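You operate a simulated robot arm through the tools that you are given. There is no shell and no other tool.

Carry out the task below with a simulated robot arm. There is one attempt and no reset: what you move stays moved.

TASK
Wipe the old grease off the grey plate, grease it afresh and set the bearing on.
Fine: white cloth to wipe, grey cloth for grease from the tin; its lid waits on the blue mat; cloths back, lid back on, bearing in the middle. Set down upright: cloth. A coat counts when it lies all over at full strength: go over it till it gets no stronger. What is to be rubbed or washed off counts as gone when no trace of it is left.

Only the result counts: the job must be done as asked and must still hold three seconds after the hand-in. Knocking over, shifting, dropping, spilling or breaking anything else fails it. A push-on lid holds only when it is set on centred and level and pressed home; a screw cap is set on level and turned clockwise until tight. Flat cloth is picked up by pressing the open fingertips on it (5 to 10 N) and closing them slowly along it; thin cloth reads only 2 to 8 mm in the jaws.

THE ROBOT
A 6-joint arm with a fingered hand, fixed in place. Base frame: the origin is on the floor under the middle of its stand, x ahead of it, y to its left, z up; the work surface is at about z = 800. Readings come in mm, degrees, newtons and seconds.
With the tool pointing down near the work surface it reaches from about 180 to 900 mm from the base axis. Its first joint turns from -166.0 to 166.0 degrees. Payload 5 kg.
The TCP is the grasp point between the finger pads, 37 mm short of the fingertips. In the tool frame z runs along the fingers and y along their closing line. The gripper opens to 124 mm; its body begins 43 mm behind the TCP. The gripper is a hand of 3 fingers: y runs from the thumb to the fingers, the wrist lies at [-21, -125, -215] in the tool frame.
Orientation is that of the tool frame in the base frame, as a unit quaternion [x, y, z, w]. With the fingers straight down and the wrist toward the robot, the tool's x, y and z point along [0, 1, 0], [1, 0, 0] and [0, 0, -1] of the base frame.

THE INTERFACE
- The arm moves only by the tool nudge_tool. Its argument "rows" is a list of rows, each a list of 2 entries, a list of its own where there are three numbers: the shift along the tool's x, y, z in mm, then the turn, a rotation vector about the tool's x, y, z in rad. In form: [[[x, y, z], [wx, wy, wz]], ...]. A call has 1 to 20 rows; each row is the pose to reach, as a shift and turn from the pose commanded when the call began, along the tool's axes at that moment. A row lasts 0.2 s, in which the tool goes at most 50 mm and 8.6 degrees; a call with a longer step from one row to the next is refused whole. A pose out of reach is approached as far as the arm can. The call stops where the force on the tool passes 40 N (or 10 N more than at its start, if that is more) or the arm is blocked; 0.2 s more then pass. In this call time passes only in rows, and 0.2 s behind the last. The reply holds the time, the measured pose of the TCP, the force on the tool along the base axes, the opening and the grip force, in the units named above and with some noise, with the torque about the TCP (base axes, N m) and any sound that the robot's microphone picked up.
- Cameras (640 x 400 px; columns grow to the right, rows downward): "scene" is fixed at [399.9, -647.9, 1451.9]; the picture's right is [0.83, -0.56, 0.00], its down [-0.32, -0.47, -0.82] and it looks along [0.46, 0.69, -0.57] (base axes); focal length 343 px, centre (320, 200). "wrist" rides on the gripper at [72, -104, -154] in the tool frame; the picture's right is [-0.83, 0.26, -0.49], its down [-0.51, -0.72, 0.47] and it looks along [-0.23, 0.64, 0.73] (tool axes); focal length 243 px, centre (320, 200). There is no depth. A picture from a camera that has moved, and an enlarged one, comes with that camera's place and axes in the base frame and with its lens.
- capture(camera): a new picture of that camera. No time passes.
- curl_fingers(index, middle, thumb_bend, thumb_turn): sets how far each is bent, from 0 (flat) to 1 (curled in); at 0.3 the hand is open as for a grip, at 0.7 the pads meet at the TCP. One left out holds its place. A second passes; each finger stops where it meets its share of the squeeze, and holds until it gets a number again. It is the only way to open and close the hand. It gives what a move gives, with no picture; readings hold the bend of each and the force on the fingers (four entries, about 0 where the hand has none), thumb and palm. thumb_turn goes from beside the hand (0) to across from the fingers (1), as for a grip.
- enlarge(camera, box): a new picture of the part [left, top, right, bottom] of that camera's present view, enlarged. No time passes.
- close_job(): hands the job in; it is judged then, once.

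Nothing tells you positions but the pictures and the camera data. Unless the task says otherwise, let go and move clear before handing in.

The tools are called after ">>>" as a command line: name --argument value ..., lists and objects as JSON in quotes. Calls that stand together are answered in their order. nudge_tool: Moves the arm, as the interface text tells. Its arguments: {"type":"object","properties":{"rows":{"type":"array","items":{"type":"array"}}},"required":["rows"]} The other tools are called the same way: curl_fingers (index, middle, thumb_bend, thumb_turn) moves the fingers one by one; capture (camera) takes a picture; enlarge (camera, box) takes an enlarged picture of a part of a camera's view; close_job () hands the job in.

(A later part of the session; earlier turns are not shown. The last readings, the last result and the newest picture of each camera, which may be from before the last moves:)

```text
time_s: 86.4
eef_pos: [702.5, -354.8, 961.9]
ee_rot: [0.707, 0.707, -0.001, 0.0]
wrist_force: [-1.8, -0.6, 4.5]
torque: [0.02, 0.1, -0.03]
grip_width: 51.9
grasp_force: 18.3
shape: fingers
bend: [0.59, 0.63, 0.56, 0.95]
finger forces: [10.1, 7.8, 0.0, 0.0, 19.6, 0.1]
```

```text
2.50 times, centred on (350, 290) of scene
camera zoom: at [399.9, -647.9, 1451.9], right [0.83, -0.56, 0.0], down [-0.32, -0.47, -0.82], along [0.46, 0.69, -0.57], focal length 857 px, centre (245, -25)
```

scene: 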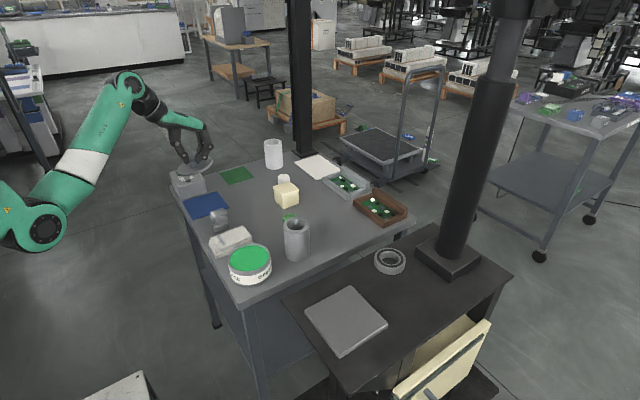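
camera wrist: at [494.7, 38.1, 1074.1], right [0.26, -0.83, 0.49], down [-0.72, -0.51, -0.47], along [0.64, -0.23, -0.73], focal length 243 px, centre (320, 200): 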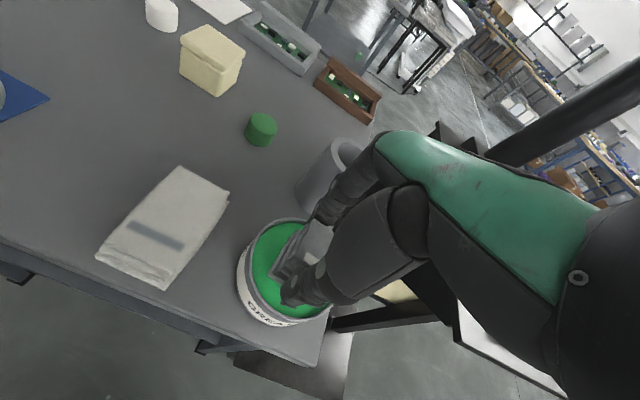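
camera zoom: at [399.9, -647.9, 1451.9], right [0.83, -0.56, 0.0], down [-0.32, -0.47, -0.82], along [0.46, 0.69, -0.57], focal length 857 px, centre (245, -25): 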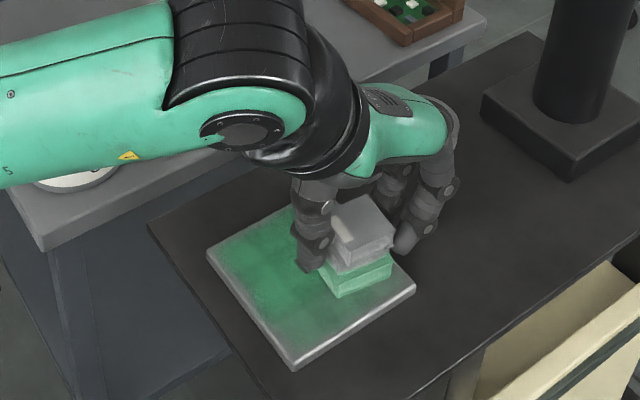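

>>> nudge_tool --rows '[[[-8, 0, 0.2], [0, 0, 0]], [[-14, 0, 0.2], [0, 0, 0]], [[-14, -11, 0.2], [0, 0, 0]], [[-14, -22, 0.2], [0, 0, 0]], [[-14, -33, 0.2], [0, 0, 0]], [[-14, -44, 0.2], [0, 0, 0]], [[-14, -55, 0.2], [0, 0, 0]], [[-14, -67, 0.2], [0, 0, 0]], [[-14, -55, 0.2], [0, 0, 0]], [[-14, -44, 0.2], [0, 0, 0]], [[-14, -33, 0.2], [0, 0, 0]], [[-14, -22, 0.2], [0, 0, 0]], [[-14, -11, 0.2], [0, 0, 0]], [[-14, 1, 0.2], [0, 0, 0]]]'

>>> nudge_tool --rows '[[[0, 0, -15], [0, 0, 0]], [[0, -20, -50], [0, 0, 0]], [[30, -50, -70], [0, 0, 0]], [[70, -80, -70], [0, 0, 0]], [[110, -100, -70], [0, 0, 0]], [[150, -105, -70], [0, 0, 0]], [[190, -105, -70], [0, 0, 0]]]'

>>> enlarge --camera "scene" --box '[295, 275, 400, 365]'

>>> capture --camera "scene"

```text
time_s: 89.4
eef_pos: [703.6, -369.8, 962.0]
ee_rot: [0.707, 0.707, 0.001, -0.001]
wrist_force: [-2.6, 0.0, 4.5]
torque: [0.03, 0.1, 0.02]
grip_width: 52.0
grasp_force: 18.6
shape: fingers
bend: [0.59, 0.63, 0.56, 0.95]
finger forces: [10.3, 8.0, 0.0, 0.0, 20.3, 0.0]
```

```text
time_s: 91.0
eef_pos: [598.3, -178.7, 1029.8]
ee_rot: [0.707, 0.707, 0.001, 0.0]
wrist_force: [0.2, -0.7, -0.2]
torque: [0.06, -0.01, 0.02]
grip_width: 51.8
grasp_force: 18.6
shape: fingers
bend: [0.59, 0.63, 0.56, 0.95]
finger forces: [10.6, 7.9, 0.1, 0.0, 18.7, 0.1]
```

```text
4.44 times, centred on (348, 320) of scene
camera zoom: at [399.9, -647.9, 1451.9], right [0.83, -0.56, 0.0], down [-0.32, -0.47, -0.82], along [0.46, 0.69, -0.57], focal length 1523 px, centre (198, -333)
```

zoom: 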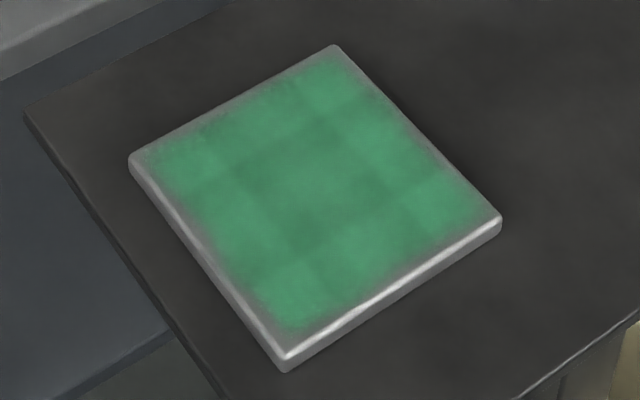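

```text
taken
```

scene: 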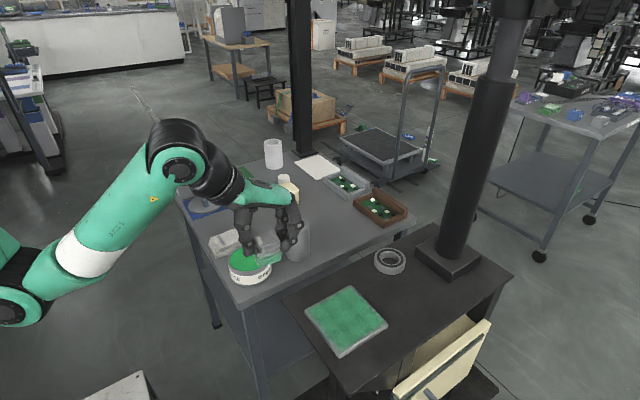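

The coat is good in the middle but thin at the rim, so the effective footprint is smaller than the cloth. I'll reload with grease and go over it again, reaching closer to the edges.

>>> nudge_tool --rows '[[[45, 0, 0], [0, 0, 0]], [[90, 0, 0], [0, 0, 0]], [[130, 0, 0], [0, 0, 0]], [[144.5, 0, 20], [0, 0, 0]], [[144.5, 0, 60], [0, 0, 0]], [[144.5, 0, 95], [0, 0, 0]], [[144.5, 0, 110], [0, 0, 0]], [[144.5, 0, 115], [0, 0, 0]]]'

>>> enlarge --camera "scene" --box '[200, 190, 310, 300]'

>>> enlarge --camera "scene" --box '[295, 275, 400, 365]'

```text
time_s: 92.8
eef_pos: [601.1, -35.6, 917.7]
ee_rot: [0.707, 0.707, 0.0, 0.0]
wrist_force: [-0.9, -0.5, -0.3]
torque: [0.03, -0.03, 0.03]
grip_width: 51.6
grasp_force: 18.5
shape: fingers
bend: [0.59, 0.63, 0.56, 0.95]
finger forces: [10.5, 7.8, 0.0, 0.0, 18.3, 0.0]
```

```text
3.64 times, centred on (255, 245) of scene
camera zoom: at [399.9, -647.9, 1451.9], right [0.83, -0.56, 0.0], down [-0.32, -0.47, -0.82], along [0.46, 0.69, -0.57], focal length 1246 px, centre (556, 36)
```

zoom: 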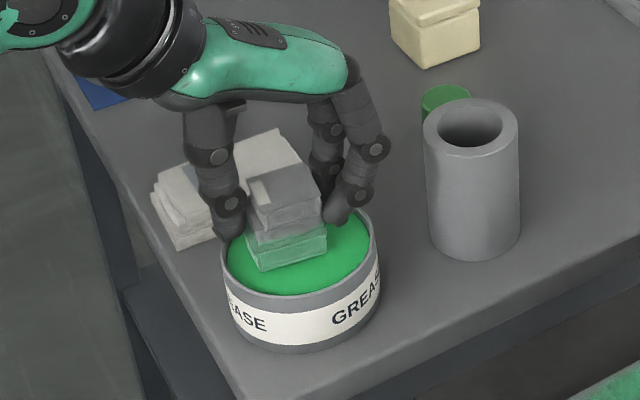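

```text
4.44 times, centred on (348, 320) of scene
camera zoom: at [399.9, -647.9, 1451.9], right [0.83, -0.56, 0.0], down [-0.32, -0.47, -0.82], along [0.46, 0.69, -0.57], focal length 1523 px, centre (198, -333)
```

zoom: 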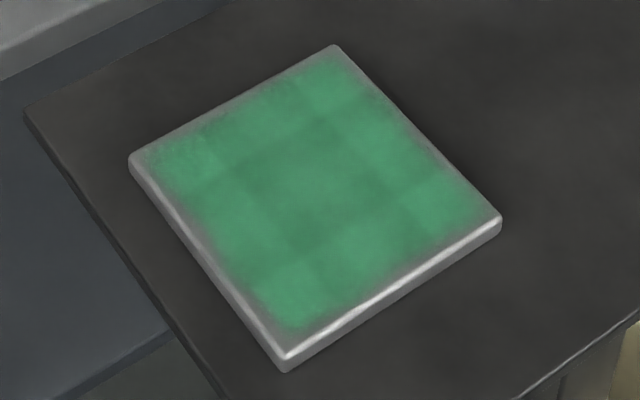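

>>> nudge_tool --rows '[[[0, 0, 4], [0, 0, 0]], [[0, 0, 6], [0, 0, 0]], [[0, 0, 7], [0, 0, 0]], [[0, 0, 7.5], [0, 0, 0]]]'

```text
time_s: 93.8
eef_pos: [598.8, -35.0, 910.0]
ee_rot: [0.707, 0.708, 0.001, 0.0]
wrist_force: [-2.4, 0.9, 8.4]
torque: [0.04, 0.12, -0.02]
grip_width: 51.8
grasp_force: 18.9
shape: fingers
bend: [0.59, 0.63, 0.56, 0.95]
finger forces: [10.0, 7.9, 0.1, 0.1, 19.6, 0.0]
```

>>> nudge_tool --rows '[[[0, 0, 0], [0, 0, 0]], [[0, 0, 0], [0, 0, 0]], [[0, 0, 0], [0, 0, 0]], [[0, 0, -5], [0, 0, 0]], [[0, 0, -15], [0, 0, 0]], [[0, 0, -40], [0, 0, 0]], [[0, 0, -75], [0, 0, 0]], [[-40, 5, -90], [0, 0, 0]], [[-85, 10, -90], [0, 0, 0]], [[-130, 15, -90], [0, 0, 0]], [[-175, 20, -90], [0, 0, 0]], [[-220, 25, -90], [0, 0, 0]], [[-256, 28, -90], [0, 0, 0]], [[-256, 28, -70], [0, 0, 0]], [[-256, 28, -60], [0, 0, 0]]]'

>>> enlarge --camera "scene" --box '[280, 210, 420, 370]'

```text
time_s: 97.0
eef_pos: [626.9, -293.0, 969.0]
ee_rot: [0.707, 0.707, -0.001, -0.001]
wrist_force: [0.2, -0.1, -0.7]
torque: [0.01, -0.02, -0.01]
grip_width: 51.7
grasp_force: 18.4
shape: fingers
bend: [0.59, 0.63, 0.56, 0.95]
finger forces: [10.1, 8.0, 0.0, 0.1, 17.9, 0.0]
```

```text
2.50 times, centred on (350, 290) of scene
camera zoom: at [399.9, -647.9, 1451.9], right [0.83, -0.56, 0.0], down [-0.32, -0.47, -0.82], along [0.46, 0.69, -0.57], focal length 857 px, centre (245, -25)
```

zoom: 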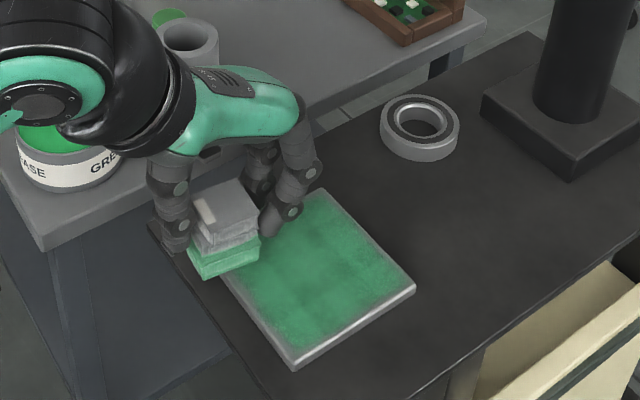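

>>> nudge_tool --rows '[[[0, 0, 4], [0, 0, 0]], [[0, 0, 5.5], [0, 0, 0]], [[0, 0, 6.5], [0, 0, 0]], [[0, 0, 7.2], [0, 0, 0]]]'

```text
time_s: 98.0
eef_pos: [626.8, -291.5, 962.4]
ee_rot: [0.707, 0.707, 0.0, -0.001]
wrist_force: [0.5, -0.5, 0.3]
torque: [-0.01, 0.03, 0.01]
grip_width: 51.6
grasp_force: 18.3
shape: fingers
bend: [0.59, 0.63, 0.56, 0.95]
finger forces: [10.0, 7.9, 0.0, 0.1, 18.2, 0.0]
```

>>> nudge_tool --rows '[[[0, 0, 0.8], [0, 0, 0]], [[0, 2, 1.3], [0, 0, 0]], [[0, 12, 1.3], [0, 0, 0]], [[0, 22, 1.3], [0, 0, 0]], [[0, 32, 1.3], [0, 0, 0]], [[0, 42, 1.3], [0, 0, 0]], [[0, 52, 1.3], [0, 0, 0]], [[0, 62, 1.3], [0, 0, 0]], [[0, 72, 1.3], [0, 0, 0]], [[0, 82, 1.3], [0, 0, 0]], [[0, 88, 1.3], [0, 0, 0]]]'

>>> enlarge --camera "scene" --box '[280, 210, 420, 370]'

```text
time_s: 100.4
eef_pos: [715.5, -292.3, 961.2]
ee_rot: [0.707, 0.707, 0.0, -0.001]
wrist_force: [-3.9, -0.8, 8.0]
torque: [0.05, 0.23, 0.01]
grip_width: 51.6
grasp_force: 18.9
shape: fingers
bend: [0.6, 0.63, 0.56, 0.95]
finger forces: [9.9, 7.7, 0.1, 0.0, 20.9, 0.0]
```

```text
2.50 times, centred on (350, 290) of scene
camera zoom: at [399.9, -647.9, 1451.9], right [0.83, -0.56, 0.0], down [-0.32, -0.47, -0.82], along [0.46, 0.69, -0.57], focal length 857 px, centre (245, -25)
```

zoom: 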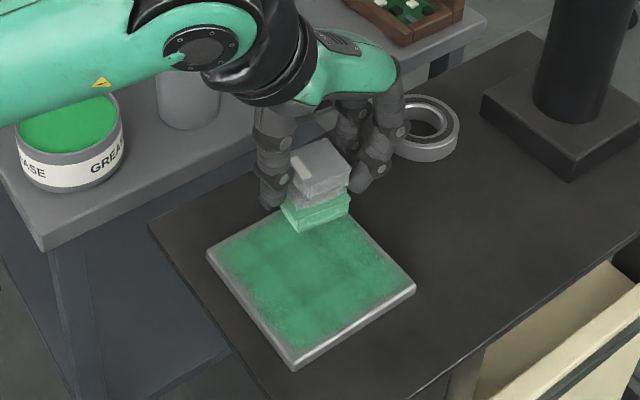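

>>> nudge_tool --rows '[[[-10, 0, 0], [0, 0, 0]], [[-20, 0, 0], [0, 0, 0]], [[-30, 0, 0], [0, 0, 0]], [[-40, 0, 0], [0, 0, 0]], [[-50, 0, 0], [0, 0, 0]], [[-60, 0, 0], [0, 0, 0]], [[-70, 0, 0], [0, 0, 0]], [[-80, 0, 0], [0, 0, 0]], [[-87, 0, 0], [0, 0, 0]], [[-87, -10, 0], [0, 0, 0]], [[-87, -20, 0], [0, 0, 0]], [[-87, -30, 0], [0, 0, 0]], [[-87, -40, 0], [0, 0, 0]], [[-87, -50, 0], [0, 0, 0]], [[-87, -60, 0], [0, 0, 0]], [[-87, -70, 0], [0, 0, 0]], [[-87, -80, 0], [0, 0, 0]], [[-87, -89, 0], [0, 0, 0]]]'

>>> enlarge --camera "scene" --box '[280, 210, 420, 370]'

```text
time_s: 104.2
eef_pos: [624.8, -378.4, 961.7]
ee_rot: [0.707, 0.708, 0.0, 0.0]
wrist_force: [4.8, 0.1, 14.0]
torque: [0.02, -0.18, -0.03]
grip_width: 51.6
grasp_force: 20.2
shape: fingers
bend: [0.59, 0.62, 0.57, 0.95]
finger forces: [12.8, 10.4, 0.0, 0.0, 17.3, 0.0]
```

```text
2.50 times, centred on (350, 290) of scene
camera zoom: at [399.9, -647.9, 1451.9], right [0.83, -0.56, 0.0], down [-0.32, -0.47, -0.82], along [0.46, 0.69, -0.57], focal length 857 px, centre (245, -25)
```

zoom: 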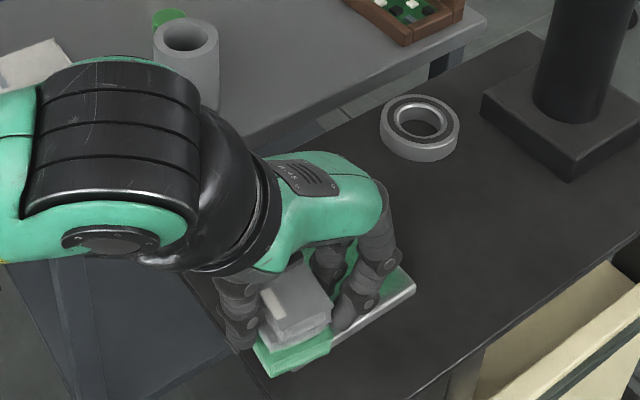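

>>> nudge_tool --rows '[[[10, 0, -0.3], [0, 0, 0]], [[20, 0, -0.3], [0, 0, 0]], [[30, 0, -0.3], [0, 0, 0]], [[40, 0, -0.3], [0, 0, 0]], [[50, 0, -0.3], [0, 0, 0]], [[60, 0, -0.3], [0, 0, 0]], [[70, 0, -0.3], [0, 0, 0]], [[80, 0, -0.3], [0, 0, 0]], [[87, 0, -0.3], [0, 0, 0]], [[76, 8, -0.3], [0, 0, 0]], [[68, 18, -0.3], [0, 0, 0]], [[68, 28, -0.3], [0, 0, 0]], [[68, 38, -0.3], [0, 0, 0]], [[68, 48, -0.3], [0, 0, 0]], [[68, 58, -0.3], [0, 0, 0]], [[68, 68, -0.3], [0, 0, 0]], [[68, 78, -0.3], [0, 0, 0]]]'

>>> nudge_tool --rows '[[[-10, 0, 0], [0, 0, 0]], [[-20, 0, 0], [0, 0, 0]], [[-20, -10, 0], [0, 0, 0]], [[-20, -20, 0], [0, 0, 0]], [[-20, -30, 0], [0, 0, 0]], [[-20, -40, 0], [0, 0, 0]], [[-20, -50, 0], [0, 0, 0]], [[-20, -60, 0], [0, 0, 0]], [[-20, -70, 0], [0, 0, 0]], [[-30, -74, 0], [0, 0, 0]], [[-40, -70, 0], [0, 0, 0]], [[-40, -60, 0], [0, 0, 0]], [[-40, -50, 0], [0, 0, 0]], [[-40, -40, 0], [0, 0, 0]], [[-40, -30, 0], [0, 0, 0]], [[-40, -20, 0], [0, 0, 0]], [[-40, -10, 0], [0, 0, 0]], [[-40, 0, 0], [0, 0, 0]]]'

>>> nudge_tool --rows '[[[0, 0, -15], [0, 0, 0]], [[0, -20, -50], [0, 0, 0]], [[30, -50, -70], [0, 0, 0]], [[70, -80, -70], [0, 0, 0]], [[110, -100, -70], [0, 0, 0]], [[150, -103, -70], [0, 0, 0]], [[190, -103, -70], [0, 0, 0]]]'

>>> enlarge --camera "scene" --box '[295, 275, 400, 365]'

>>> capture --camera "scene"

```text
time_s: 107.8
eef_pos: [703.7, -309.8, 960.8]
ee_rot: [0.707, 0.707, 0.0, -0.001]
wrist_force: [-2.1, -0.1, 5.6]
torque: [0.04, 0.11, 0.01]
grip_width: 51.7
grasp_force: 18.6
shape: fingers
bend: [0.6, 0.64, 0.56, 0.95]
finger forces: [10.2, 7.8, 0.1, 0.0, 20.5, 0.0]
```

```text
time_s: 111.6
eef_pos: [704.3, -350.5, 960.2]
ee_rot: [0.707, 0.707, 0.001, 0.001]
wrist_force: [-3.1, -0.1, 5.7]
torque: [0.02, 0.09, 0.01]
grip_width: 51.6
grasp_force: 18.7
shape: fingers
bend: [0.6, 0.63, 0.56, 0.95]
finger forces: [9.9, 7.6, 0.0, 0.0, 20.2, 0.1]
```

```text
time_s: 113.2
eef_pos: [602.4, -159.9, 1029.3]
ee_rot: [0.708, 0.707, 0.0, 0.0]
wrist_force: [-0.3, -0.4, 0.0]
torque: [0.02, -0.01, 0.01]
grip_width: 51.6
grasp_force: 18.2
shape: fingers
bend: [0.59, 0.63, 0.56, 0.95]
finger forces: [10.4, 7.8, 0.0, 0.0, 18.2, 0.0]
```

```text
4.44 times, centred on (348, 320) of scene
camera zoom: at [399.9, -647.9, 1451.9], right [0.83, -0.56, 0.0], down [-0.32, -0.47, -0.82], along [0.46, 0.69, -0.57], focal length 1523 px, centre (198, -333)
```

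zoom: 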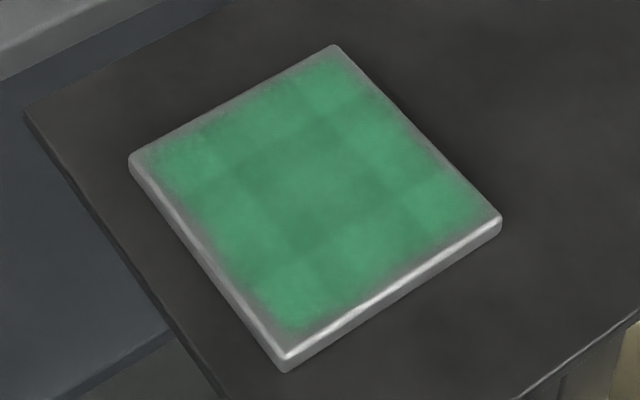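

```text
taken
```

scene: 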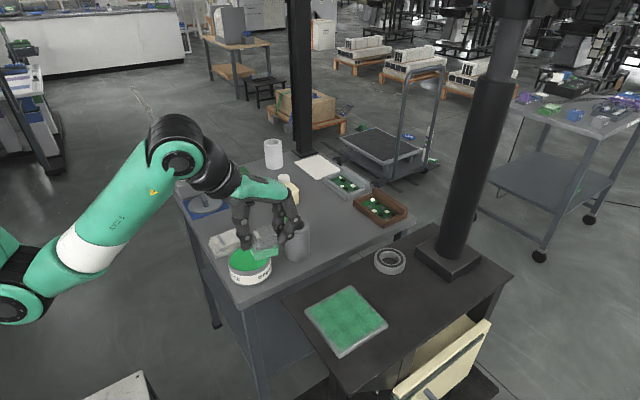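

The coat looks the same as before this second round, which suggests it's saturated. I'll check how much grease is left on the cloth and take a closer look at the plate.

>>> enlarge --camera "scene" --box '[220, 190, 320, 290]'

>>> enlarge --camera "scene" --box '[300, 280, 395, 360]'

>>> capture --camera "wrist"

```text
4.00 times, centred on (270, 240) of scene
camera zoom: at [399.9, -647.9, 1451.9], right [0.83, -0.56, 0.0], down [-0.32, -0.47, -0.82], along [0.46, 0.69, -0.57], focal length 1371 px, centre (520, 40)
```

zoom: 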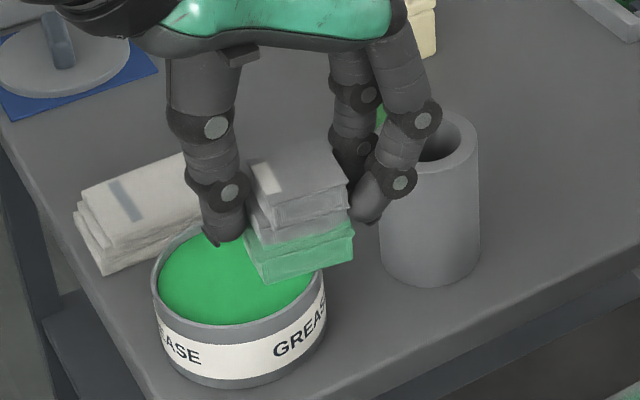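

```text
5.00 times, centred on (348, 320) of scene
camera zoom: at [399.9, -647.9, 1451.9], right [0.83, -0.56, 0.0], down [-0.32, -0.47, -0.82], along [0.46, 0.69, -0.57], focal length 1713 px, centre (182, -400)
```

zoom: 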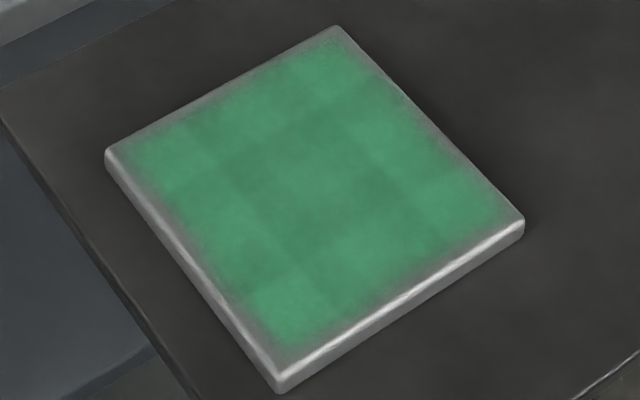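

```text
taken
camera wrist: at [496.7, -88.1, 1184.0], right [0.26, -0.83, 0.49], down [-0.72, -0.51, -0.47], along [0.64, -0.23, -0.73], focal length 243 px, centre (320, 200)
```

wrist: 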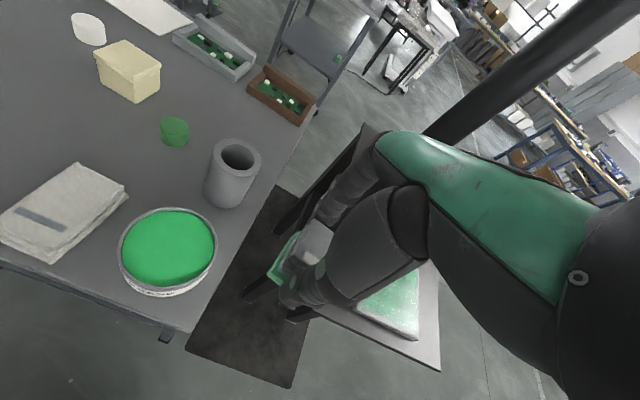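

I'll do one more load-and-spread round to be certain, focusing on the middle bands, then compare.

>>> nudge_tool --rows '[[[45, -1, 0], [0, 0, 0]], [[90, -2, 0], [0, 0, 0]], [[125.5, -3, 10], [0, 0, 0]], [[125.5, -3, 55], [0, 0, 0]], [[125.5, -3, 95], [0, 0, 0]], [[125.5, -3, 112], [0, 0, 0]], [[125.5, -3, 116], [0, 0, 0]], [[125.5, -3, 118.5], [0, 0, 0]], [[125.5, -3, 119.5], [0, 0, 0]]]'

```text
time_s: 115.2
eef_pos: [597.5, -35.2, 910.9]
ee_rot: [0.707, 0.707, 0.0, 0.001]
wrist_force: [0.6, -0.3, -0.7]
torque: [-0.02, -0.01, 0.02]
grip_width: 51.6
grasp_force: 17.9
shape: fingers
bend: [0.59, 0.63, 0.56, 0.95]
finger forces: [10.2, 7.7, 0.0, 0.1, 17.9, 0.0]
```

>>> nudge_tool --rows '[[[0, 0, 1.5], [0, 0, 0]], [[0, 0, 2.5], [0, 0, 0]], [[0, 0, 2.5], [0, 0, 0]], [[0, 0, 2.5], [0, 0, 0]]]'

```text
time_s: 116.2
eef_pos: [597.7, -35.5, 909.6]
ee_rot: [0.707, 0.707, 0.0, 0.0]
wrist_force: [-0.4, -0.3, 2.9]
torque: [0.01, -0.04, -0.01]
grip_width: 51.6
grasp_force: 18.4
shape: fingers
bend: [0.59, 0.63, 0.56, 0.95]
finger forces: [10.3, 7.9, 0.1, 0.1, 18.5, 0.1]
```

>>> nudge_tool --rows '[[[0, 0, 0.6], [0, 0, 0]], [[0, 0, 0.6], [0, 0, 0]], [[0, 0, 0.6], [0, 0, 0]], [[0, 0, -5], [0, 0, 0]], [[0, 0, -15], [0, 0, 0]], [[0, 0, -40], [0, 0, 0]], [[0, 0, -75], [0, 0, 0]], [[-40, 8, -92], [0, 0, 0]], [[-85, 15, -92], [0, 0, 0]], [[-130, 22, -92], [0, 0, 0]], [[-175, 30, -92], [0, 0, 0]], [[-220, 36, -92], [0, 0, 0]], [[-260, 40, -92], [0, 0, 0]], [[-280, 40, -75], [0, 0, 0]], [[-280, 40, -60], [0, 0, 0]]]'

>>> enlarge --camera "scene" --box '[280, 210, 420, 370]'

```text
time_s: 119.4
eef_pos: [638.2, -315.5, 967.8]
ee_rot: [0.707, 0.707, 0.0, 0.0]
wrist_force: [-0.5, -0.6, -1.0]
torque: [-0.01, 0.02, 0.0]
grip_width: 51.8
grasp_force: 17.6
shape: fingers
bend: [0.59, 0.63, 0.56, 0.95]
finger forces: [10.0, 7.7, 0.0, 0.1, 17.7, 0.1]
```

```text
2.50 times, centred on (350, 290) of scene
camera zoom: at [399.9, -647.9, 1451.9], right [0.83, -0.56, 0.0], down [-0.32, -0.47, -0.82], along [0.46, 0.69, -0.57], focal length 857 px, centre (245, -25)
```

zoom: 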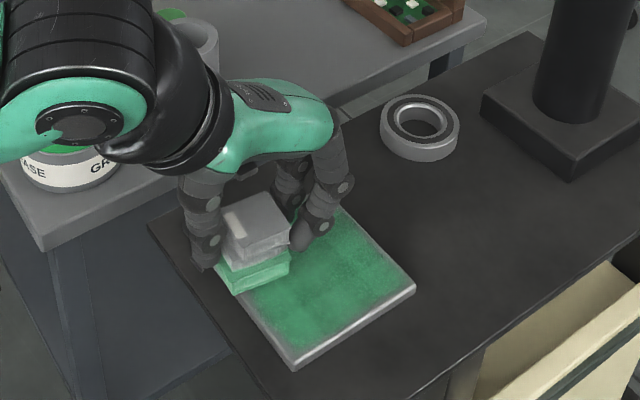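

>>> nudge_tool --rows '[[[0, 0, 4], [0, 0, 0]], [[0, 0, 6], [0, 0, 0]], [[0, 0, 7], [0, 0, 0]], [[0, 0, 7.8], [0, 0, 0]]]'

```text
time_s: 120.4
eef_pos: [637.8, -315.6, 963.0]
ee_rot: [0.707, 0.707, 0.001, -0.001]
wrist_force: [0.5, -0.4, 0.4]
torque: [-0.03, 0.06, 0.0]
grip_width: 51.4
grasp_force: 18.0
shape: fingers
bend: [0.59, 0.63, 0.56, 0.95]
finger forces: [10.0, 7.7, 0.0, 0.0, 17.7, 0.0]
```

>>> nudge_tool --rows '[[[0, 0, 1.4], [0, 0, 0]], [[0, -10, 1.4], [0, 0, 0]], [[0, 0, 1.4], [0, 0, 0]], [[0, 10, 1.4], [0, 0, 0]], [[0, 20, 1.4], [0, 0, 0]], [[0, 30, 1.4], [0, 0, 0]], [[0, 40, 1.4], [0, 0, 0]], [[0, 50, 1.4], [0, 0, 0]], [[0, 60, 1.4], [0, 0, 0]], [[0, 70, 1.4], [0, 0, 0]], [[-9, 74, 1.4], [0, 0, 0]], [[-18, 70, 1.4], [0, 0, 0]], [[-18, 60, 1.4], [0, 0, 0]], [[-18, 50, 1.4], [0, 0, 0]], [[-18, 40, 1.4], [0, 0, 0]], [[-18, 30, 1.4], [0, 0, 0]], [[-18, 20, 1.4], [0, 0, 0]], [[-18, 10, 1.4], [0, 0, 0]], [[-18, 0, 1.4], [0, 0, 0]], [[-18, -10, 1.4], [0, 0, 0]]]'

>>> nudge_tool --rows '[[[-9, 0, 0], [0, 0, 0]], [[-18, 10, 0], [0, 0, 0]], [[-18, 20, 0], [0, 0, 0]], [[-18, 30, 0], [0, 0, 0]], [[-18, 40, 0], [0, 0, 0]], [[-18, 50, 0], [0, 0, 0]], [[-18, 60, 0], [0, 0, 0]], [[-18, 70, 0], [0, 0, 0]], [[-18, 80, 0], [0, 0, 0]], [[-28, 85, 0], [0, 0, 0]], [[-42, 85, 0], [0, 0, 0]], [[-42, 75, 0], [0, 0, 0]], [[-42, 65, 0], [0, 0, 0]], [[-42, 55, 0], [0, 0, 0]], [[-42, 45, 0], [0, 0, 0]], [[-42, 35, 0], [0, 0, 0]], [[-42, 25, 0], [0, 0, 0]], [[-42, 15, 0], [0, 0, 0]], [[-42, 5, 0], [0, 0, 0]], [[-42, -2, 0], [0, 0, 0]]]'

>>> nudge_tool --rows '[[[10, 0, 0], [0, 0, 0]], [[20, 0, 0], [0, 0, 0]], [[30, 0, 0], [0, 0, 0]], [[40, 0, 0], [0, 0, 0]], [[50, 0, 0], [0, 0, 0]], [[60, 0, 0], [0, 0, 0]], [[70, 0, 0], [0, 0, 0]], [[80, 0, 0], [0, 0, 0]], [[83, 10, 0], [0, 0, 0]], [[83, 20, 0], [0, 0, 0]], [[83, 30, 0], [0, 0, 0]], [[83, 40, 0], [0, 0, 0]], [[83, 50, 0], [0, 0, 0]], [[83, 60, 0], [0, 0, 0]], [[83, 70, 0], [0, 0, 0]], [[83, 80, 0], [0, 0, 0]], [[83, 88, 0], [0, 0, 0]]]'

>>> enlarge --camera "scene" --box '[280, 210, 420, 370]'

```text
time_s: 124.6
eef_pos: [627.6, -333.1, 960.2]
ee_rot: [0.707, 0.707, 0.0, 0.001]
wrist_force: [4.5, 0.0, 12.3]
torque: [0.01, -0.21, -0.02]
grip_width: 51.5
grasp_force: 20.4
shape: fingers
bend: [0.59, 0.62, 0.57, 0.95]
finger forces: [12.1, 9.8, 0.0, 0.0, 17.6, 0.0]
```

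```text
time_s: 128.8
eef_pos: [626.5, -373.9, 960.8]
ee_rot: [0.707, 0.707, 0.001, 0.0]
wrist_force: [5.5, 0.0, 13.0]
torque: [-0.02, -0.22, 0.01]
grip_width: 51.2
grasp_force: 19.8
shape: fingers
bend: [0.59, 0.62, 0.57, 0.95]
finger forces: [12.5, 10.1, 0.1, 0.0, 17.7, 0.0]
```

```text
time_s: 132.4
eef_pos: [711.8, -291.3, 960.4]
ee_rot: [0.707, 0.707, 0.0, 0.0]
wrist_force: [-5.8, -0.5, 15.0]
torque: [0.05, 0.35, 0.08]
grip_width: 51.5
grasp_force: 19.9
shape: fingers
bend: [0.61, 0.63, 0.56, 0.95]
finger forces: [9.4, 7.3, 0.0, 0.0, 23.2, 0.1]
```

```text
2.50 times, centred on (350, 290) of scene
camera zoom: at [399.9, -647.9, 1451.9], right [0.83, -0.56, 0.0], down [-0.32, -0.47, -0.82], along [0.46, 0.69, -0.57], focal length 857 px, centre (245, -25)
```

zoom: 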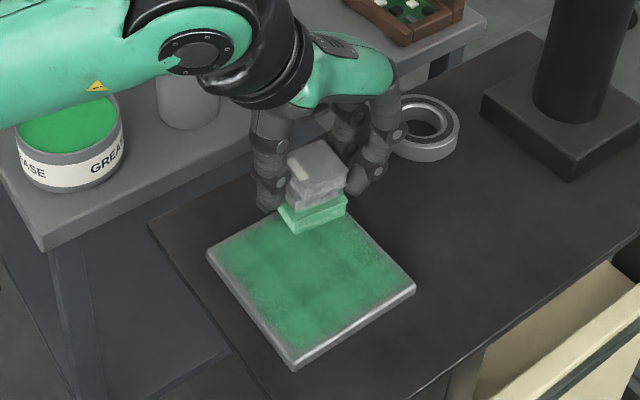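

>>> nudge_tool --rows '[[[0, 0, -15], [0, 0, 0]], [[0, -20, -50], [0, 0, 0]], [[30, -50, -70], [0, 0, 0]], [[70, -80, -70], [0, 0, 0]], [[110, -108, -70], [0, 0, 0]], [[150, -108, -70], [0, 0, 0]]]'

>>> enlarge --camera "scene" --box '[300, 280, 395, 360]'

>>> enlarge --camera "scene" --box '[220, 190, 320, 290]'

```text
time_s: 133.8
eef_pos: [606.7, -142.5, 1030.7]
ee_rot: [0.708, 0.707, 0.0, -0.001]
wrist_force: [0.4, -1.2, -0.7]
torque: [-0.01, 0.0, -0.02]
grip_width: 51.3
grasp_force: 18.8
shape: fingers
bend: [0.6, 0.63, 0.56, 0.95]
finger forces: [10.4, 8.0, 0.1, 0.1, 18.5, 0.0]
```

```text
5.00 times, centred on (348, 320) of scene
camera zoom: at [399.9, -647.9, 1451.9], right [0.83, -0.56, 0.0], down [-0.32, -0.47, -0.82], along [0.46, 0.69, -0.57], focal length 1713 px, centre (182, -400)
```

zoom: 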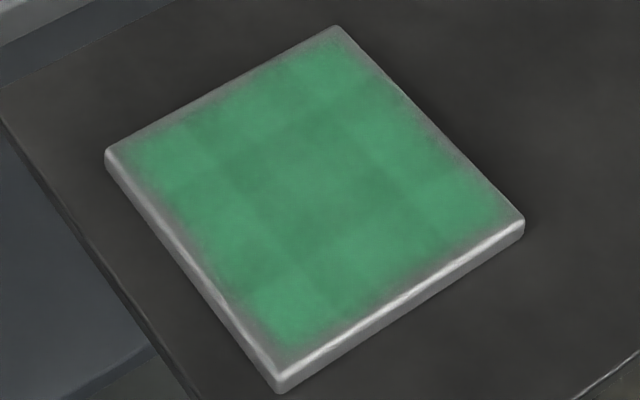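

```text
4.00 times, centred on (270, 240) of scene
camera zoom: at [399.9, -647.9, 1451.9], right [0.83, -0.56, 0.0], down [-0.32, -0.47, -0.82], along [0.46, 0.69, -0.57], focal length 1371 px, centre (520, 40)
```

zoom: 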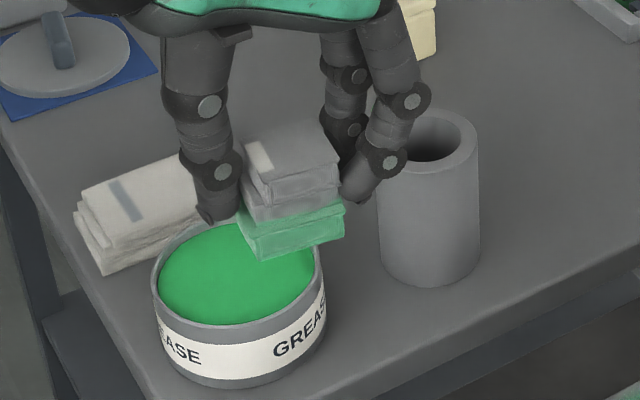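

The coat is unchanged after the extra round, so it is at full strength. I'll now take the grey cloth back to its original spot.

>>> nudge_tool --rows '[[[42, 0, 0], [0, 0, 0]], [[84, -1, 0], [0, 0, 0]], [[126, -1, 0], [0, 0, 0]], [[168, -2, 0], [0, 0, 0]], [[210, -2, 0], [0, 0, 0]], [[252, -3, 0], [0, 0, 0]], [[294, -3, 0], [0, 0, 0]], [[333, -3, 0], [0, 0, 0]], [[333, -3, 40], [0, 0, 0]], [[333, -3, 80], [0, 0, 0]], [[333, -3, 120], [0, 0, 0]], [[333, -3, 150], [0, 0, 0]], [[333, -3, 160], [0, 0, 0]]]'

>>> enlarge --camera "scene" --box '[175, 150, 275, 260]'

>>> capture --camera "wrist"

```text
time_s: 136.6
eef_pos: [601.6, 191.9, 868.3]
ee_rot: [0.707, 0.707, 0.0, 0.0]
wrist_force: [-0.2, 0.4, -0.9]
torque: [0.01, 0.05, 0.01]
grip_width: 51.2
grasp_force: 17.7
shape: fingers
bend: [0.6, 0.63, 0.56, 0.95]
finger forces: [10.5, 7.9, 0.0, 0.0, 18.2, 0.1]
```

```text
3.64 times, centred on (225, 205) of scene
camera zoom: at [399.9, -647.9, 1451.9], right [0.83, -0.56, 0.0], down [-0.32, -0.47, -0.82], along [0.46, 0.69, -0.57], focal length 1246 px, centre (666, 182)
```

zoom: 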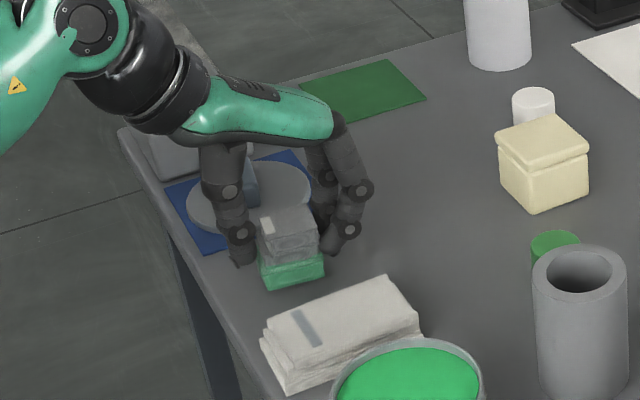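

```text
taken
camera wrist: at [497.0, 264.6, 1021.4], right [0.26, -0.83, 0.49], down [-0.72, -0.51, -0.47], along [0.64, -0.23, -0.73], focal length 243 px, centre (320, 200)
```

wrist: 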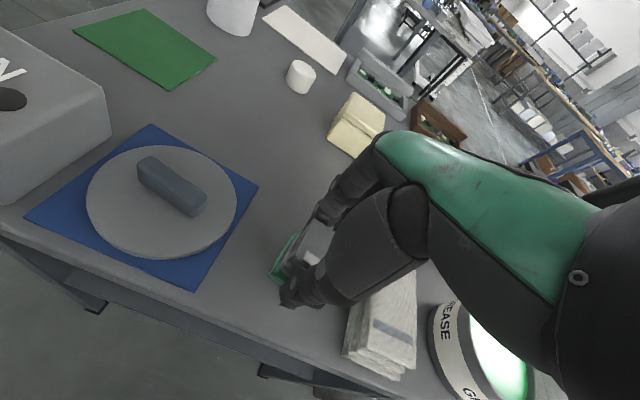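

>>> nudge_tool --rows '[[[-0.5, 1.5, 3], [0, 0, 0]], [[-0.5, 1.5, 5], [0, 0, 0]], [[-0.5, 1.5, 6.5], [0, 0, 0]], [[-0.5, 1.5, 7.5], [0, 0, 0]]]'

```text
time_s: 137.6
eef_pos: [604.3, 191.1, 862.4]
ee_rot: [0.708, 0.707, 0.0, 0.0]
wrist_force: [-0.5, -0.2, 0.5]
torque: [0.0, -0.01, -0.01]
grip_width: 51.2
grasp_force: 18.5
shape: fingers
bend: [0.6, 0.63, 0.56, 0.95]
finger forces: [10.4, 7.9, 0.0, 0.0, 18.3, 0.1]
```

>>> nudge_tool --rows '[[[0, 0, 1], [0, 0, 0]], [[0, 0, 1.7], [0, 0, 0]]]'

```text
time_s: 138.2
eef_pos: [605.2, 190.7, 859.7]
ee_rot: [0.707, 0.708, 0.0, -0.001]
wrist_force: [0.1, 0.4, -0.9]
torque: [-0.02, 0.01, -0.03]
grip_width: 51.3
grasp_force: 18.2
shape: fingers
bend: [0.6, 0.63, 0.56, 0.95]
finger forces: [10.4, 7.9, 0.1, 0.1, 18.3, 0.0]
```

>>> nudge_tool --rows '[[[0, 0, 0.8], [0, 0, 0]], [[0, 0, 1.5], [0, 0, 0]]]'

```text
time_s: 138.8
eef_pos: [604.4, 191.6, 860.3]
ee_rot: [0.707, 0.707, 0.0, 0.0]
wrist_force: [0.8, 0.0, -0.5]
torque: [0.01, 0.01, 0.0]
grip_width: 51.2
grasp_force: 18.0
shape: fingers
bend: [0.6, 0.63, 0.56, 0.95]
finger forces: [10.4, 8.0, 0.1, 0.0, 18.3, 0.0]
```

>>> nudge_tool --rows '[[[0, 0, 0.8], [0, 0, 0]], [[0, 0, 1.4], [0, 0, 0]]]'

>>> enlarge --camera "scene" --box '[190, 190, 260, 260]'

```text
time_s: 139.4
eef_pos: [604.7, 191.2, 858.6]
ee_rot: [0.708, 0.707, 0.001, 0.001]
wrist_force: [-1.4, 0.0, 6.3]
torque: [0.0, -0.06, 0.0]
grip_width: 51.3
grasp_force: 19.0
shape: fingers
bend: [0.6, 0.63, 0.56, 0.95]
finger forces: [10.2, 8.0, 0.0, 0.0, 19.7, 0.1]
```

```text
5.71 times, centred on (225, 225) of scene
camera zoom: at [399.9, -647.9, 1451.9], right [0.83, -0.56, 0.0], down [-0.32, -0.47, -0.82], along [0.46, 0.69, -0.57], focal length 1958 px, centre (863, 57)
```

zoom: 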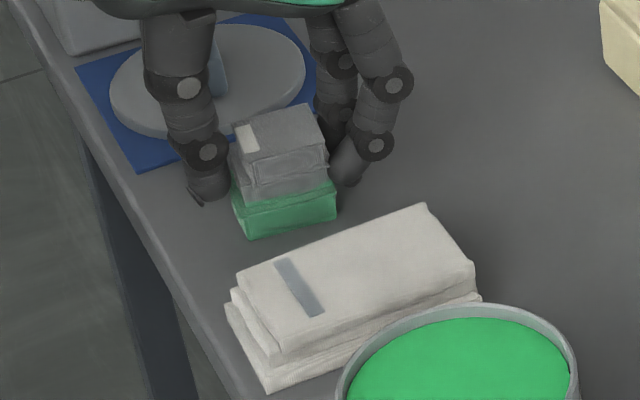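

The cloth is down but about 4–5 mm off its original spot, so I'll shift it before releasing.

>>> nudge_tool --rows '[[[0, 0, -4], [0, 0, 0]], [[-1, 4, -4], [0, 0, 0]], [[-1, 4, -1.5], [0, 0, 0]], [[-1, 4, -0.3], [0, 0, 0]]]'

>>> enlarge --camera "scene" --box '[190, 190, 260, 260]'

```text
time_s: 140.4
eef_pos: [608.8, 189.1, 858.2]
ee_rot: [0.707, 0.707, 0.001, 0.001]
wrist_force: [0.1, -0.4, 2.4]
torque: [-0.03, -0.02, -0.01]
grip_width: 51.2
grasp_force: 18.7
shape: fingers
bend: [0.6, 0.63, 0.56, 0.95]
finger forces: [10.4, 8.1, 0.0, 0.0, 18.4, 0.1]
```

```text
5.71 times, centred on (225, 225) of scene
camera zoom: at [399.9, -647.9, 1451.9], right [0.83, -0.56, 0.0], down [-0.32, -0.47, -0.82], along [0.46, 0.69, -0.57], focal length 1958 px, centre (863, 57)
```

zoom: 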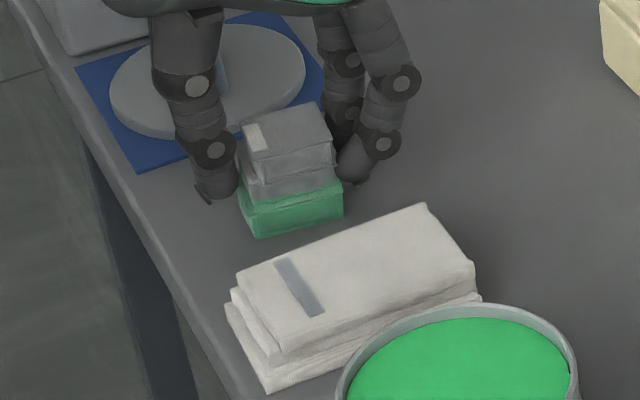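

>>> curl_fingers --index 0.5 --middle 0.5 --thumb_bend 0.48

>>> nudge_tool --rows '[[[0, 0, -10], [0, 0, 0]], [[0, 0, -30], [0, 0, 0]], [[0, 0, -70], [0, 0, 0]], [[0, 0, -110], [0, 0, 0]]]'

>>> enlarge --camera "scene" --box '[160, 150, 290, 290]'

>>> capture --camera "wrist"

```text
time_s: 141.4
eef_pos: [608.3, 189.2, 859.8]
ee_rot: [0.708, 0.707, 0.0, 0.0]
wrist_force: [-0.5, -0.2, -0.4]
torque: [-0.01, -0.02, 0.01]
grip_width: 70.4
grasp_force: 0.0
shape: fingers
bend: [0.5, 0.5, 0.48, 0.97]
finger forces: [0.0, 0.0, 0.0, 0.0, 0.0, 0.0]
```

```text
time_s: 142.4
eef_pos: [608.9, 188.6, 969.4]
ee_rot: [0.706, 0.708, -0.001, 0.001]
wrist_force: [0.3, 0.1, 1.0]
torque: [-0.02, 0.02, 0.01]
grip_width: 70.6
grasp_force: 0.1
shape: fingers
bend: [0.5, 0.5, 0.48, 0.97]
finger forces: [0.0, 0.1, 0.0, 0.0, 0.0, 0.1]
```

```text
2.86 times, centred on (225, 220) of scene
camera zoom: at [399.9, -647.9, 1451.9], right [0.83, -0.56, 0.0], down [-0.32, -0.47, -0.82], along [0.46, 0.69, -0.57], focal length 979 px, centre (591, 143)
```

zoom: 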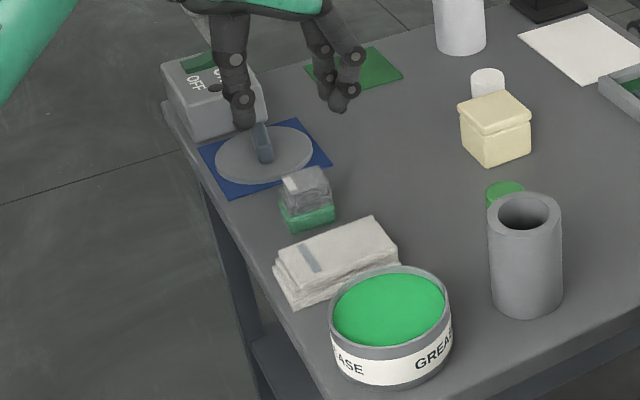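

```text
taken
camera wrist: at [503.5, 261.1, 1123.0], right [0.26, -0.83, 0.49], down [-0.72, -0.51, -0.47], along [0.64, -0.23, -0.73], focal length 243 px, centre (320, 200)
```

wrist: 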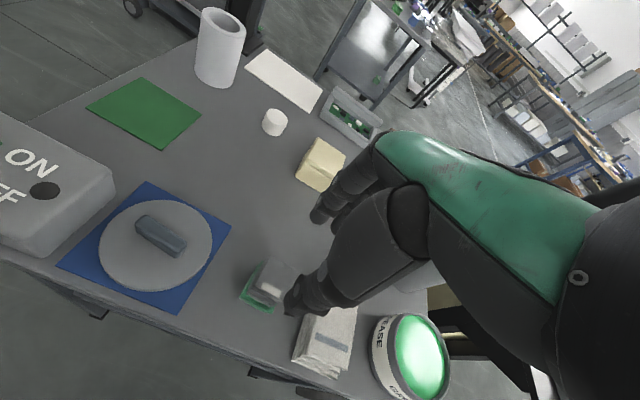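

Both cloths are back. Next I'll zoom in on the lid to get the knob's position and heading for re-gripping.

>>> enlarge --camera "wrist" --box '[50, 170, 240, 320]'

>>> enlarge --camera "scene" --box '[170, 180, 240, 240]'

```text
2.67 times, centred on (145, 245) of wrist
camera zoom: at [503.5, 261.1, 1123.0], right [0.26, -0.83, 0.49], down [-0.72, -0.51, -0.47], along [0.64, -0.23, -0.73], focal length 647 px, centre (787, 80)
```

zoom: 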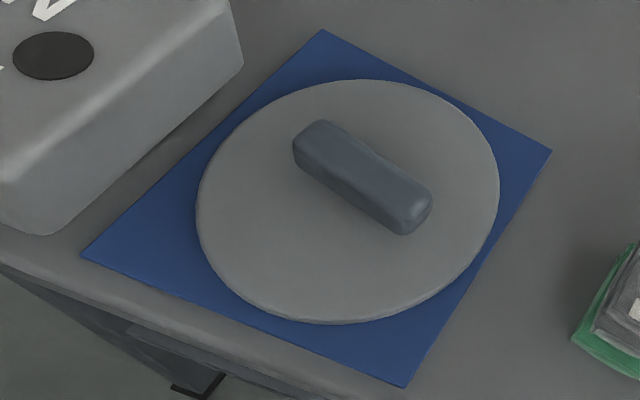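

```text
6.67 times, centred on (205, 210) of scene
camera zoom: at [399.9, -647.9, 1451.9], right [0.83, -0.56, 0.0], down [-0.32, -0.47, -0.82], along [0.46, 0.69, -0.57], focal length 2284 px, centre (1087, 133)
```

zoom: 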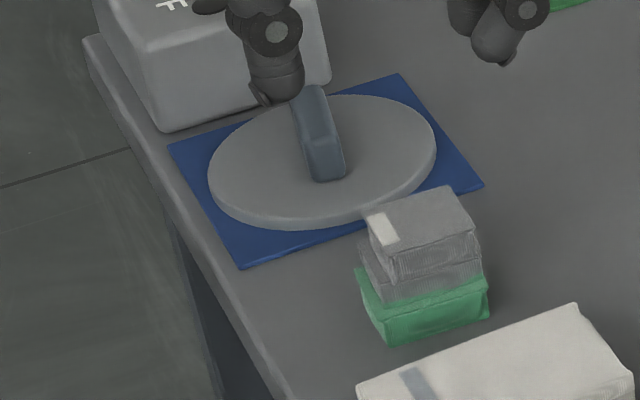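

The knob sits near (601.5, 324), turned about 8°, which is how it aligned in my earlier grip. I'll re-grip from the same pose in which I released it.

>>> curl_fingers --index 0.6 --middle 0.6 --thumb_bend 0.57

>>> nudge_tool --rows '[[[45, -1, 0], [0, 0, 0]], [[90, -2, 0], [0, 0, 0]], [[136.5, -3.3, 0], [0, 0, 0]], [[136.5, -3.3, 40], [0, 0, 0]], [[136.5, -3.3, 80], [0, 0, 0]], [[136.5, -3.3, 100], [0, 0, 0]], [[136.5, -3.3, 110], [0, 0, 0]]]'

>>> enlarge --camera "scene" --box '[170, 165, 240, 240]'

>>> enlarge --camera "wrist" --box '[190, 190, 390, 370]'

```text
time_s: 143.4
eef_pos: [607.8, 187.9, 969.1]
ee_rot: [0.707, 0.707, -0.001, 0.001]
wrist_force: [-0.7, 0.9, -0.6]
torque: [-0.01, -0.01, -0.03]
grip_width: 43.6
grasp_force: 0.0
shape: fingers
bend: [0.6, 0.6, 0.56, 0.97]
finger forces: [0.0, 0.0, 0.0, 0.0, 0.1, 0.0]
```

```text
time_s: 145.0
eef_pos: [604.1, 327.6, 858.8]
ee_rot: [0.707, 0.707, 0.0, 0.0]
wrist_force: [0.3, -0.8, 0.5]
torque: [0.07, -0.02, -0.04]
grip_width: 43.5
grasp_force: 0.2
shape: fingers
bend: [0.6, 0.6, 0.56, 0.97]
finger forces: [0.0, 0.0, 0.0, 0.0, 0.0, 0.0]
```

```text
5.33 times, centred on (205, 202) of scene
camera zoom: at [399.9, -647.9, 1451.9], right [0.83, -0.56, 0.0], down [-0.32, -0.47, -0.82], along [0.46, 0.69, -0.57], focal length 1828 px, centre (933, 187)
```

zoom: 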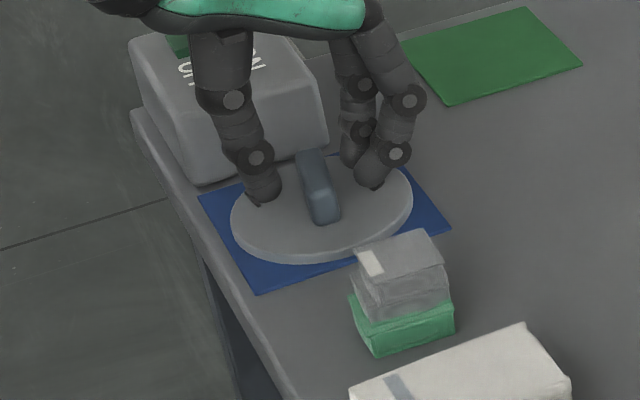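

```text
2.22 times, centred on (290, 280) of wrist
camera zoom: at [499.7, 400.0, 1012.7], right [0.26, -0.83, 0.49], down [-0.72, -0.51, -0.47], along [0.64, -0.23, -0.73], focal length 539 px, centre (387, 22)
```

zoom: 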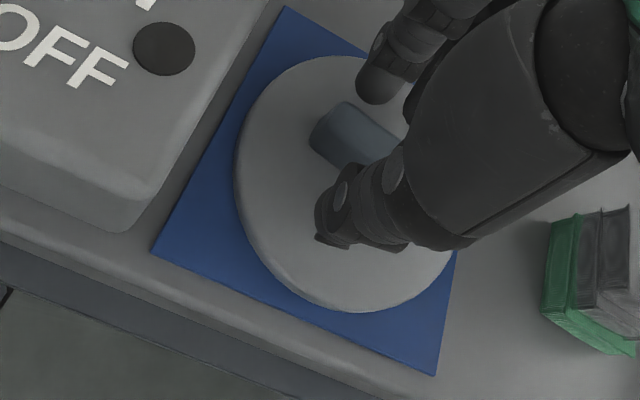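

>>> nudge_tool --rows '[[[-1.5, 1, 1.5], [0, 0, 0]], [[-1.5, 1, 2.5], [0, 0, 0]]]'

>>> curl_fingers --index 0.66 --middle 0.66 --thumb_bend 0.63

```text
time_s: 145.6
eef_pos: [606.0, 324.9, 856.1]
ee_rot: [0.707, 0.707, 0.001, 0.0]
wrist_force: [-0.8, -0.2, -0.5]
torque: [-0.04, 0.01, -0.02]
grip_width: 43.2
grasp_force: 0.0
shape: fingers
bend: [0.6, 0.6, 0.56, 0.97]
finger forces: [0.0, 0.0, 0.0, 0.0, 0.1, 0.1]
```

```text
time_s: 146.6
eef_pos: [606.6, 325.8, 856.4]
ee_rot: [0.707, 0.707, 0.001, 0.0]
wrist_force: [-0.2, 0.2, 0.4]
torque: [0.01, -0.02, 0.01]
grip_width: 23.9
grasp_force: 0.1
shape: fingers
bend: [0.66, 0.66, 0.63, 0.97]
finger forces: [0.0, 0.1, 0.0, 0.1, 0.2, 0.0]
```

>>> curl_fingers --index 0.7 --middle 0.7 --thumb_bend 0.66

>>> enlarge --camera "scene" --box '[170, 165, 240, 240]'

```text
time_s: 147.6
eef_pos: [605.7, 324.9, 857.2]
ee_rot: [0.707, 0.707, -0.001, 0.0]
wrist_force: [0.2, 0.2, 0.2]
torque: [0.0, 0.01, -0.02]
grip_width: 19.4
grasp_force: 3.1
shape: fingers
bend: [0.68, 0.69, 0.64, 0.97]
finger forces: [2.4, 0.5, 0.0, 0.0, 3.0, 0.0]
```

```text
5.33 times, centred on (205, 202) of scene
camera zoom: at [399.9, -647.9, 1451.9], right [0.83, -0.56, 0.0], down [-0.32, -0.47, -0.82], along [0.46, 0.69, -0.57], focal length 1828 px, centre (933, 187)
```

zoom: 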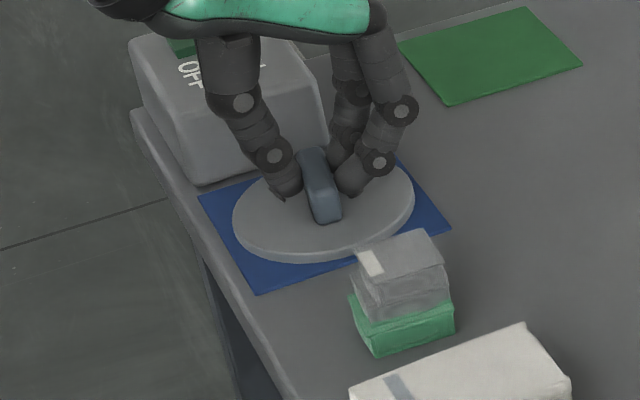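

>>> curl_fingers --index 0.76 --middle 0.78 --thumb_bend 0.73

>>> nudge_tool --rows '[[[0, 0, -2], [0, 0, 0]], [[0, 0, -6], [0, 0, 0]], [[0, 0, -15], [0, 0, 0]], [[0, 0, -40], [0, 0, 0]]]'

>>> enlarge --camera "scene" --box '[170, 150, 240, 230]'

>>> enlarge --camera "wrist" --box '[190, 190, 390, 370]'

```text
time_s: 148.6
eef_pos: [605.0, 324.7, 858.2]
ee_rot: [0.707, 0.707, 0.0, 0.0]
wrist_force: [1.1, -1.8, 4.4]
torque: [0.01, 0.27, 0.09]
grip_width: 17.7
grasp_force: 18.8
shape: fingers
bend: [0.73, 0.76, 0.65, 0.96]
finger forces: [9.0, 10.3, 0.0, 0.0, 18.0, 0.0]
```

```text
time_s: 149.6
eef_pos: [607.7, 324.7, 897.3]
ee_rot: [0.707, 0.707, -0.001, 0.0]
wrist_force: [-0.4, 1.0, -1.1]
torque: [0.02, -0.01, -0.05]
grip_width: 18.2
grasp_force: 19.2
shape: fingers
bend: [0.74, 0.77, 0.65, 0.95]
finger forces: [11.3, 7.5, 0.0, 0.0, 19.0, 0.0]
```

```text
5.00 times, centred on (205, 190) of scene
camera zoom: at [399.9, -647.9, 1451.9], right [0.83, -0.56, 0.0], down [-0.32, -0.47, -0.82], along [0.46, 0.69, -0.57], focal length 1713 px, centre (895, 250)
```

zoom: 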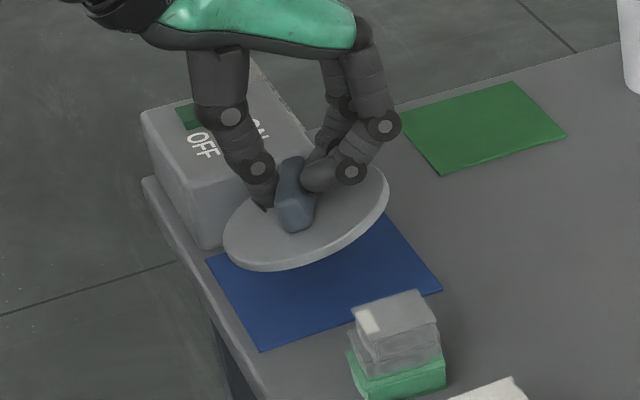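

```text
2.22 times, centred on (290, 280) of wrist
camera zoom: at [502.0, 397.7, 1049.7], right [0.26, -0.83, 0.49], down [-0.72, -0.51, -0.47], along [0.64, -0.23, -0.73], focal length 539 px, centre (387, 22)
```

zoom: 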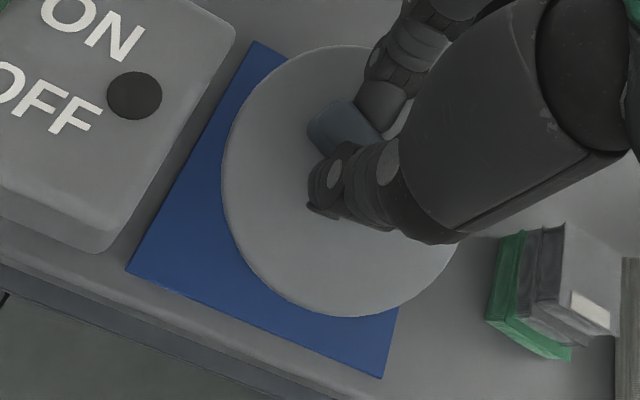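

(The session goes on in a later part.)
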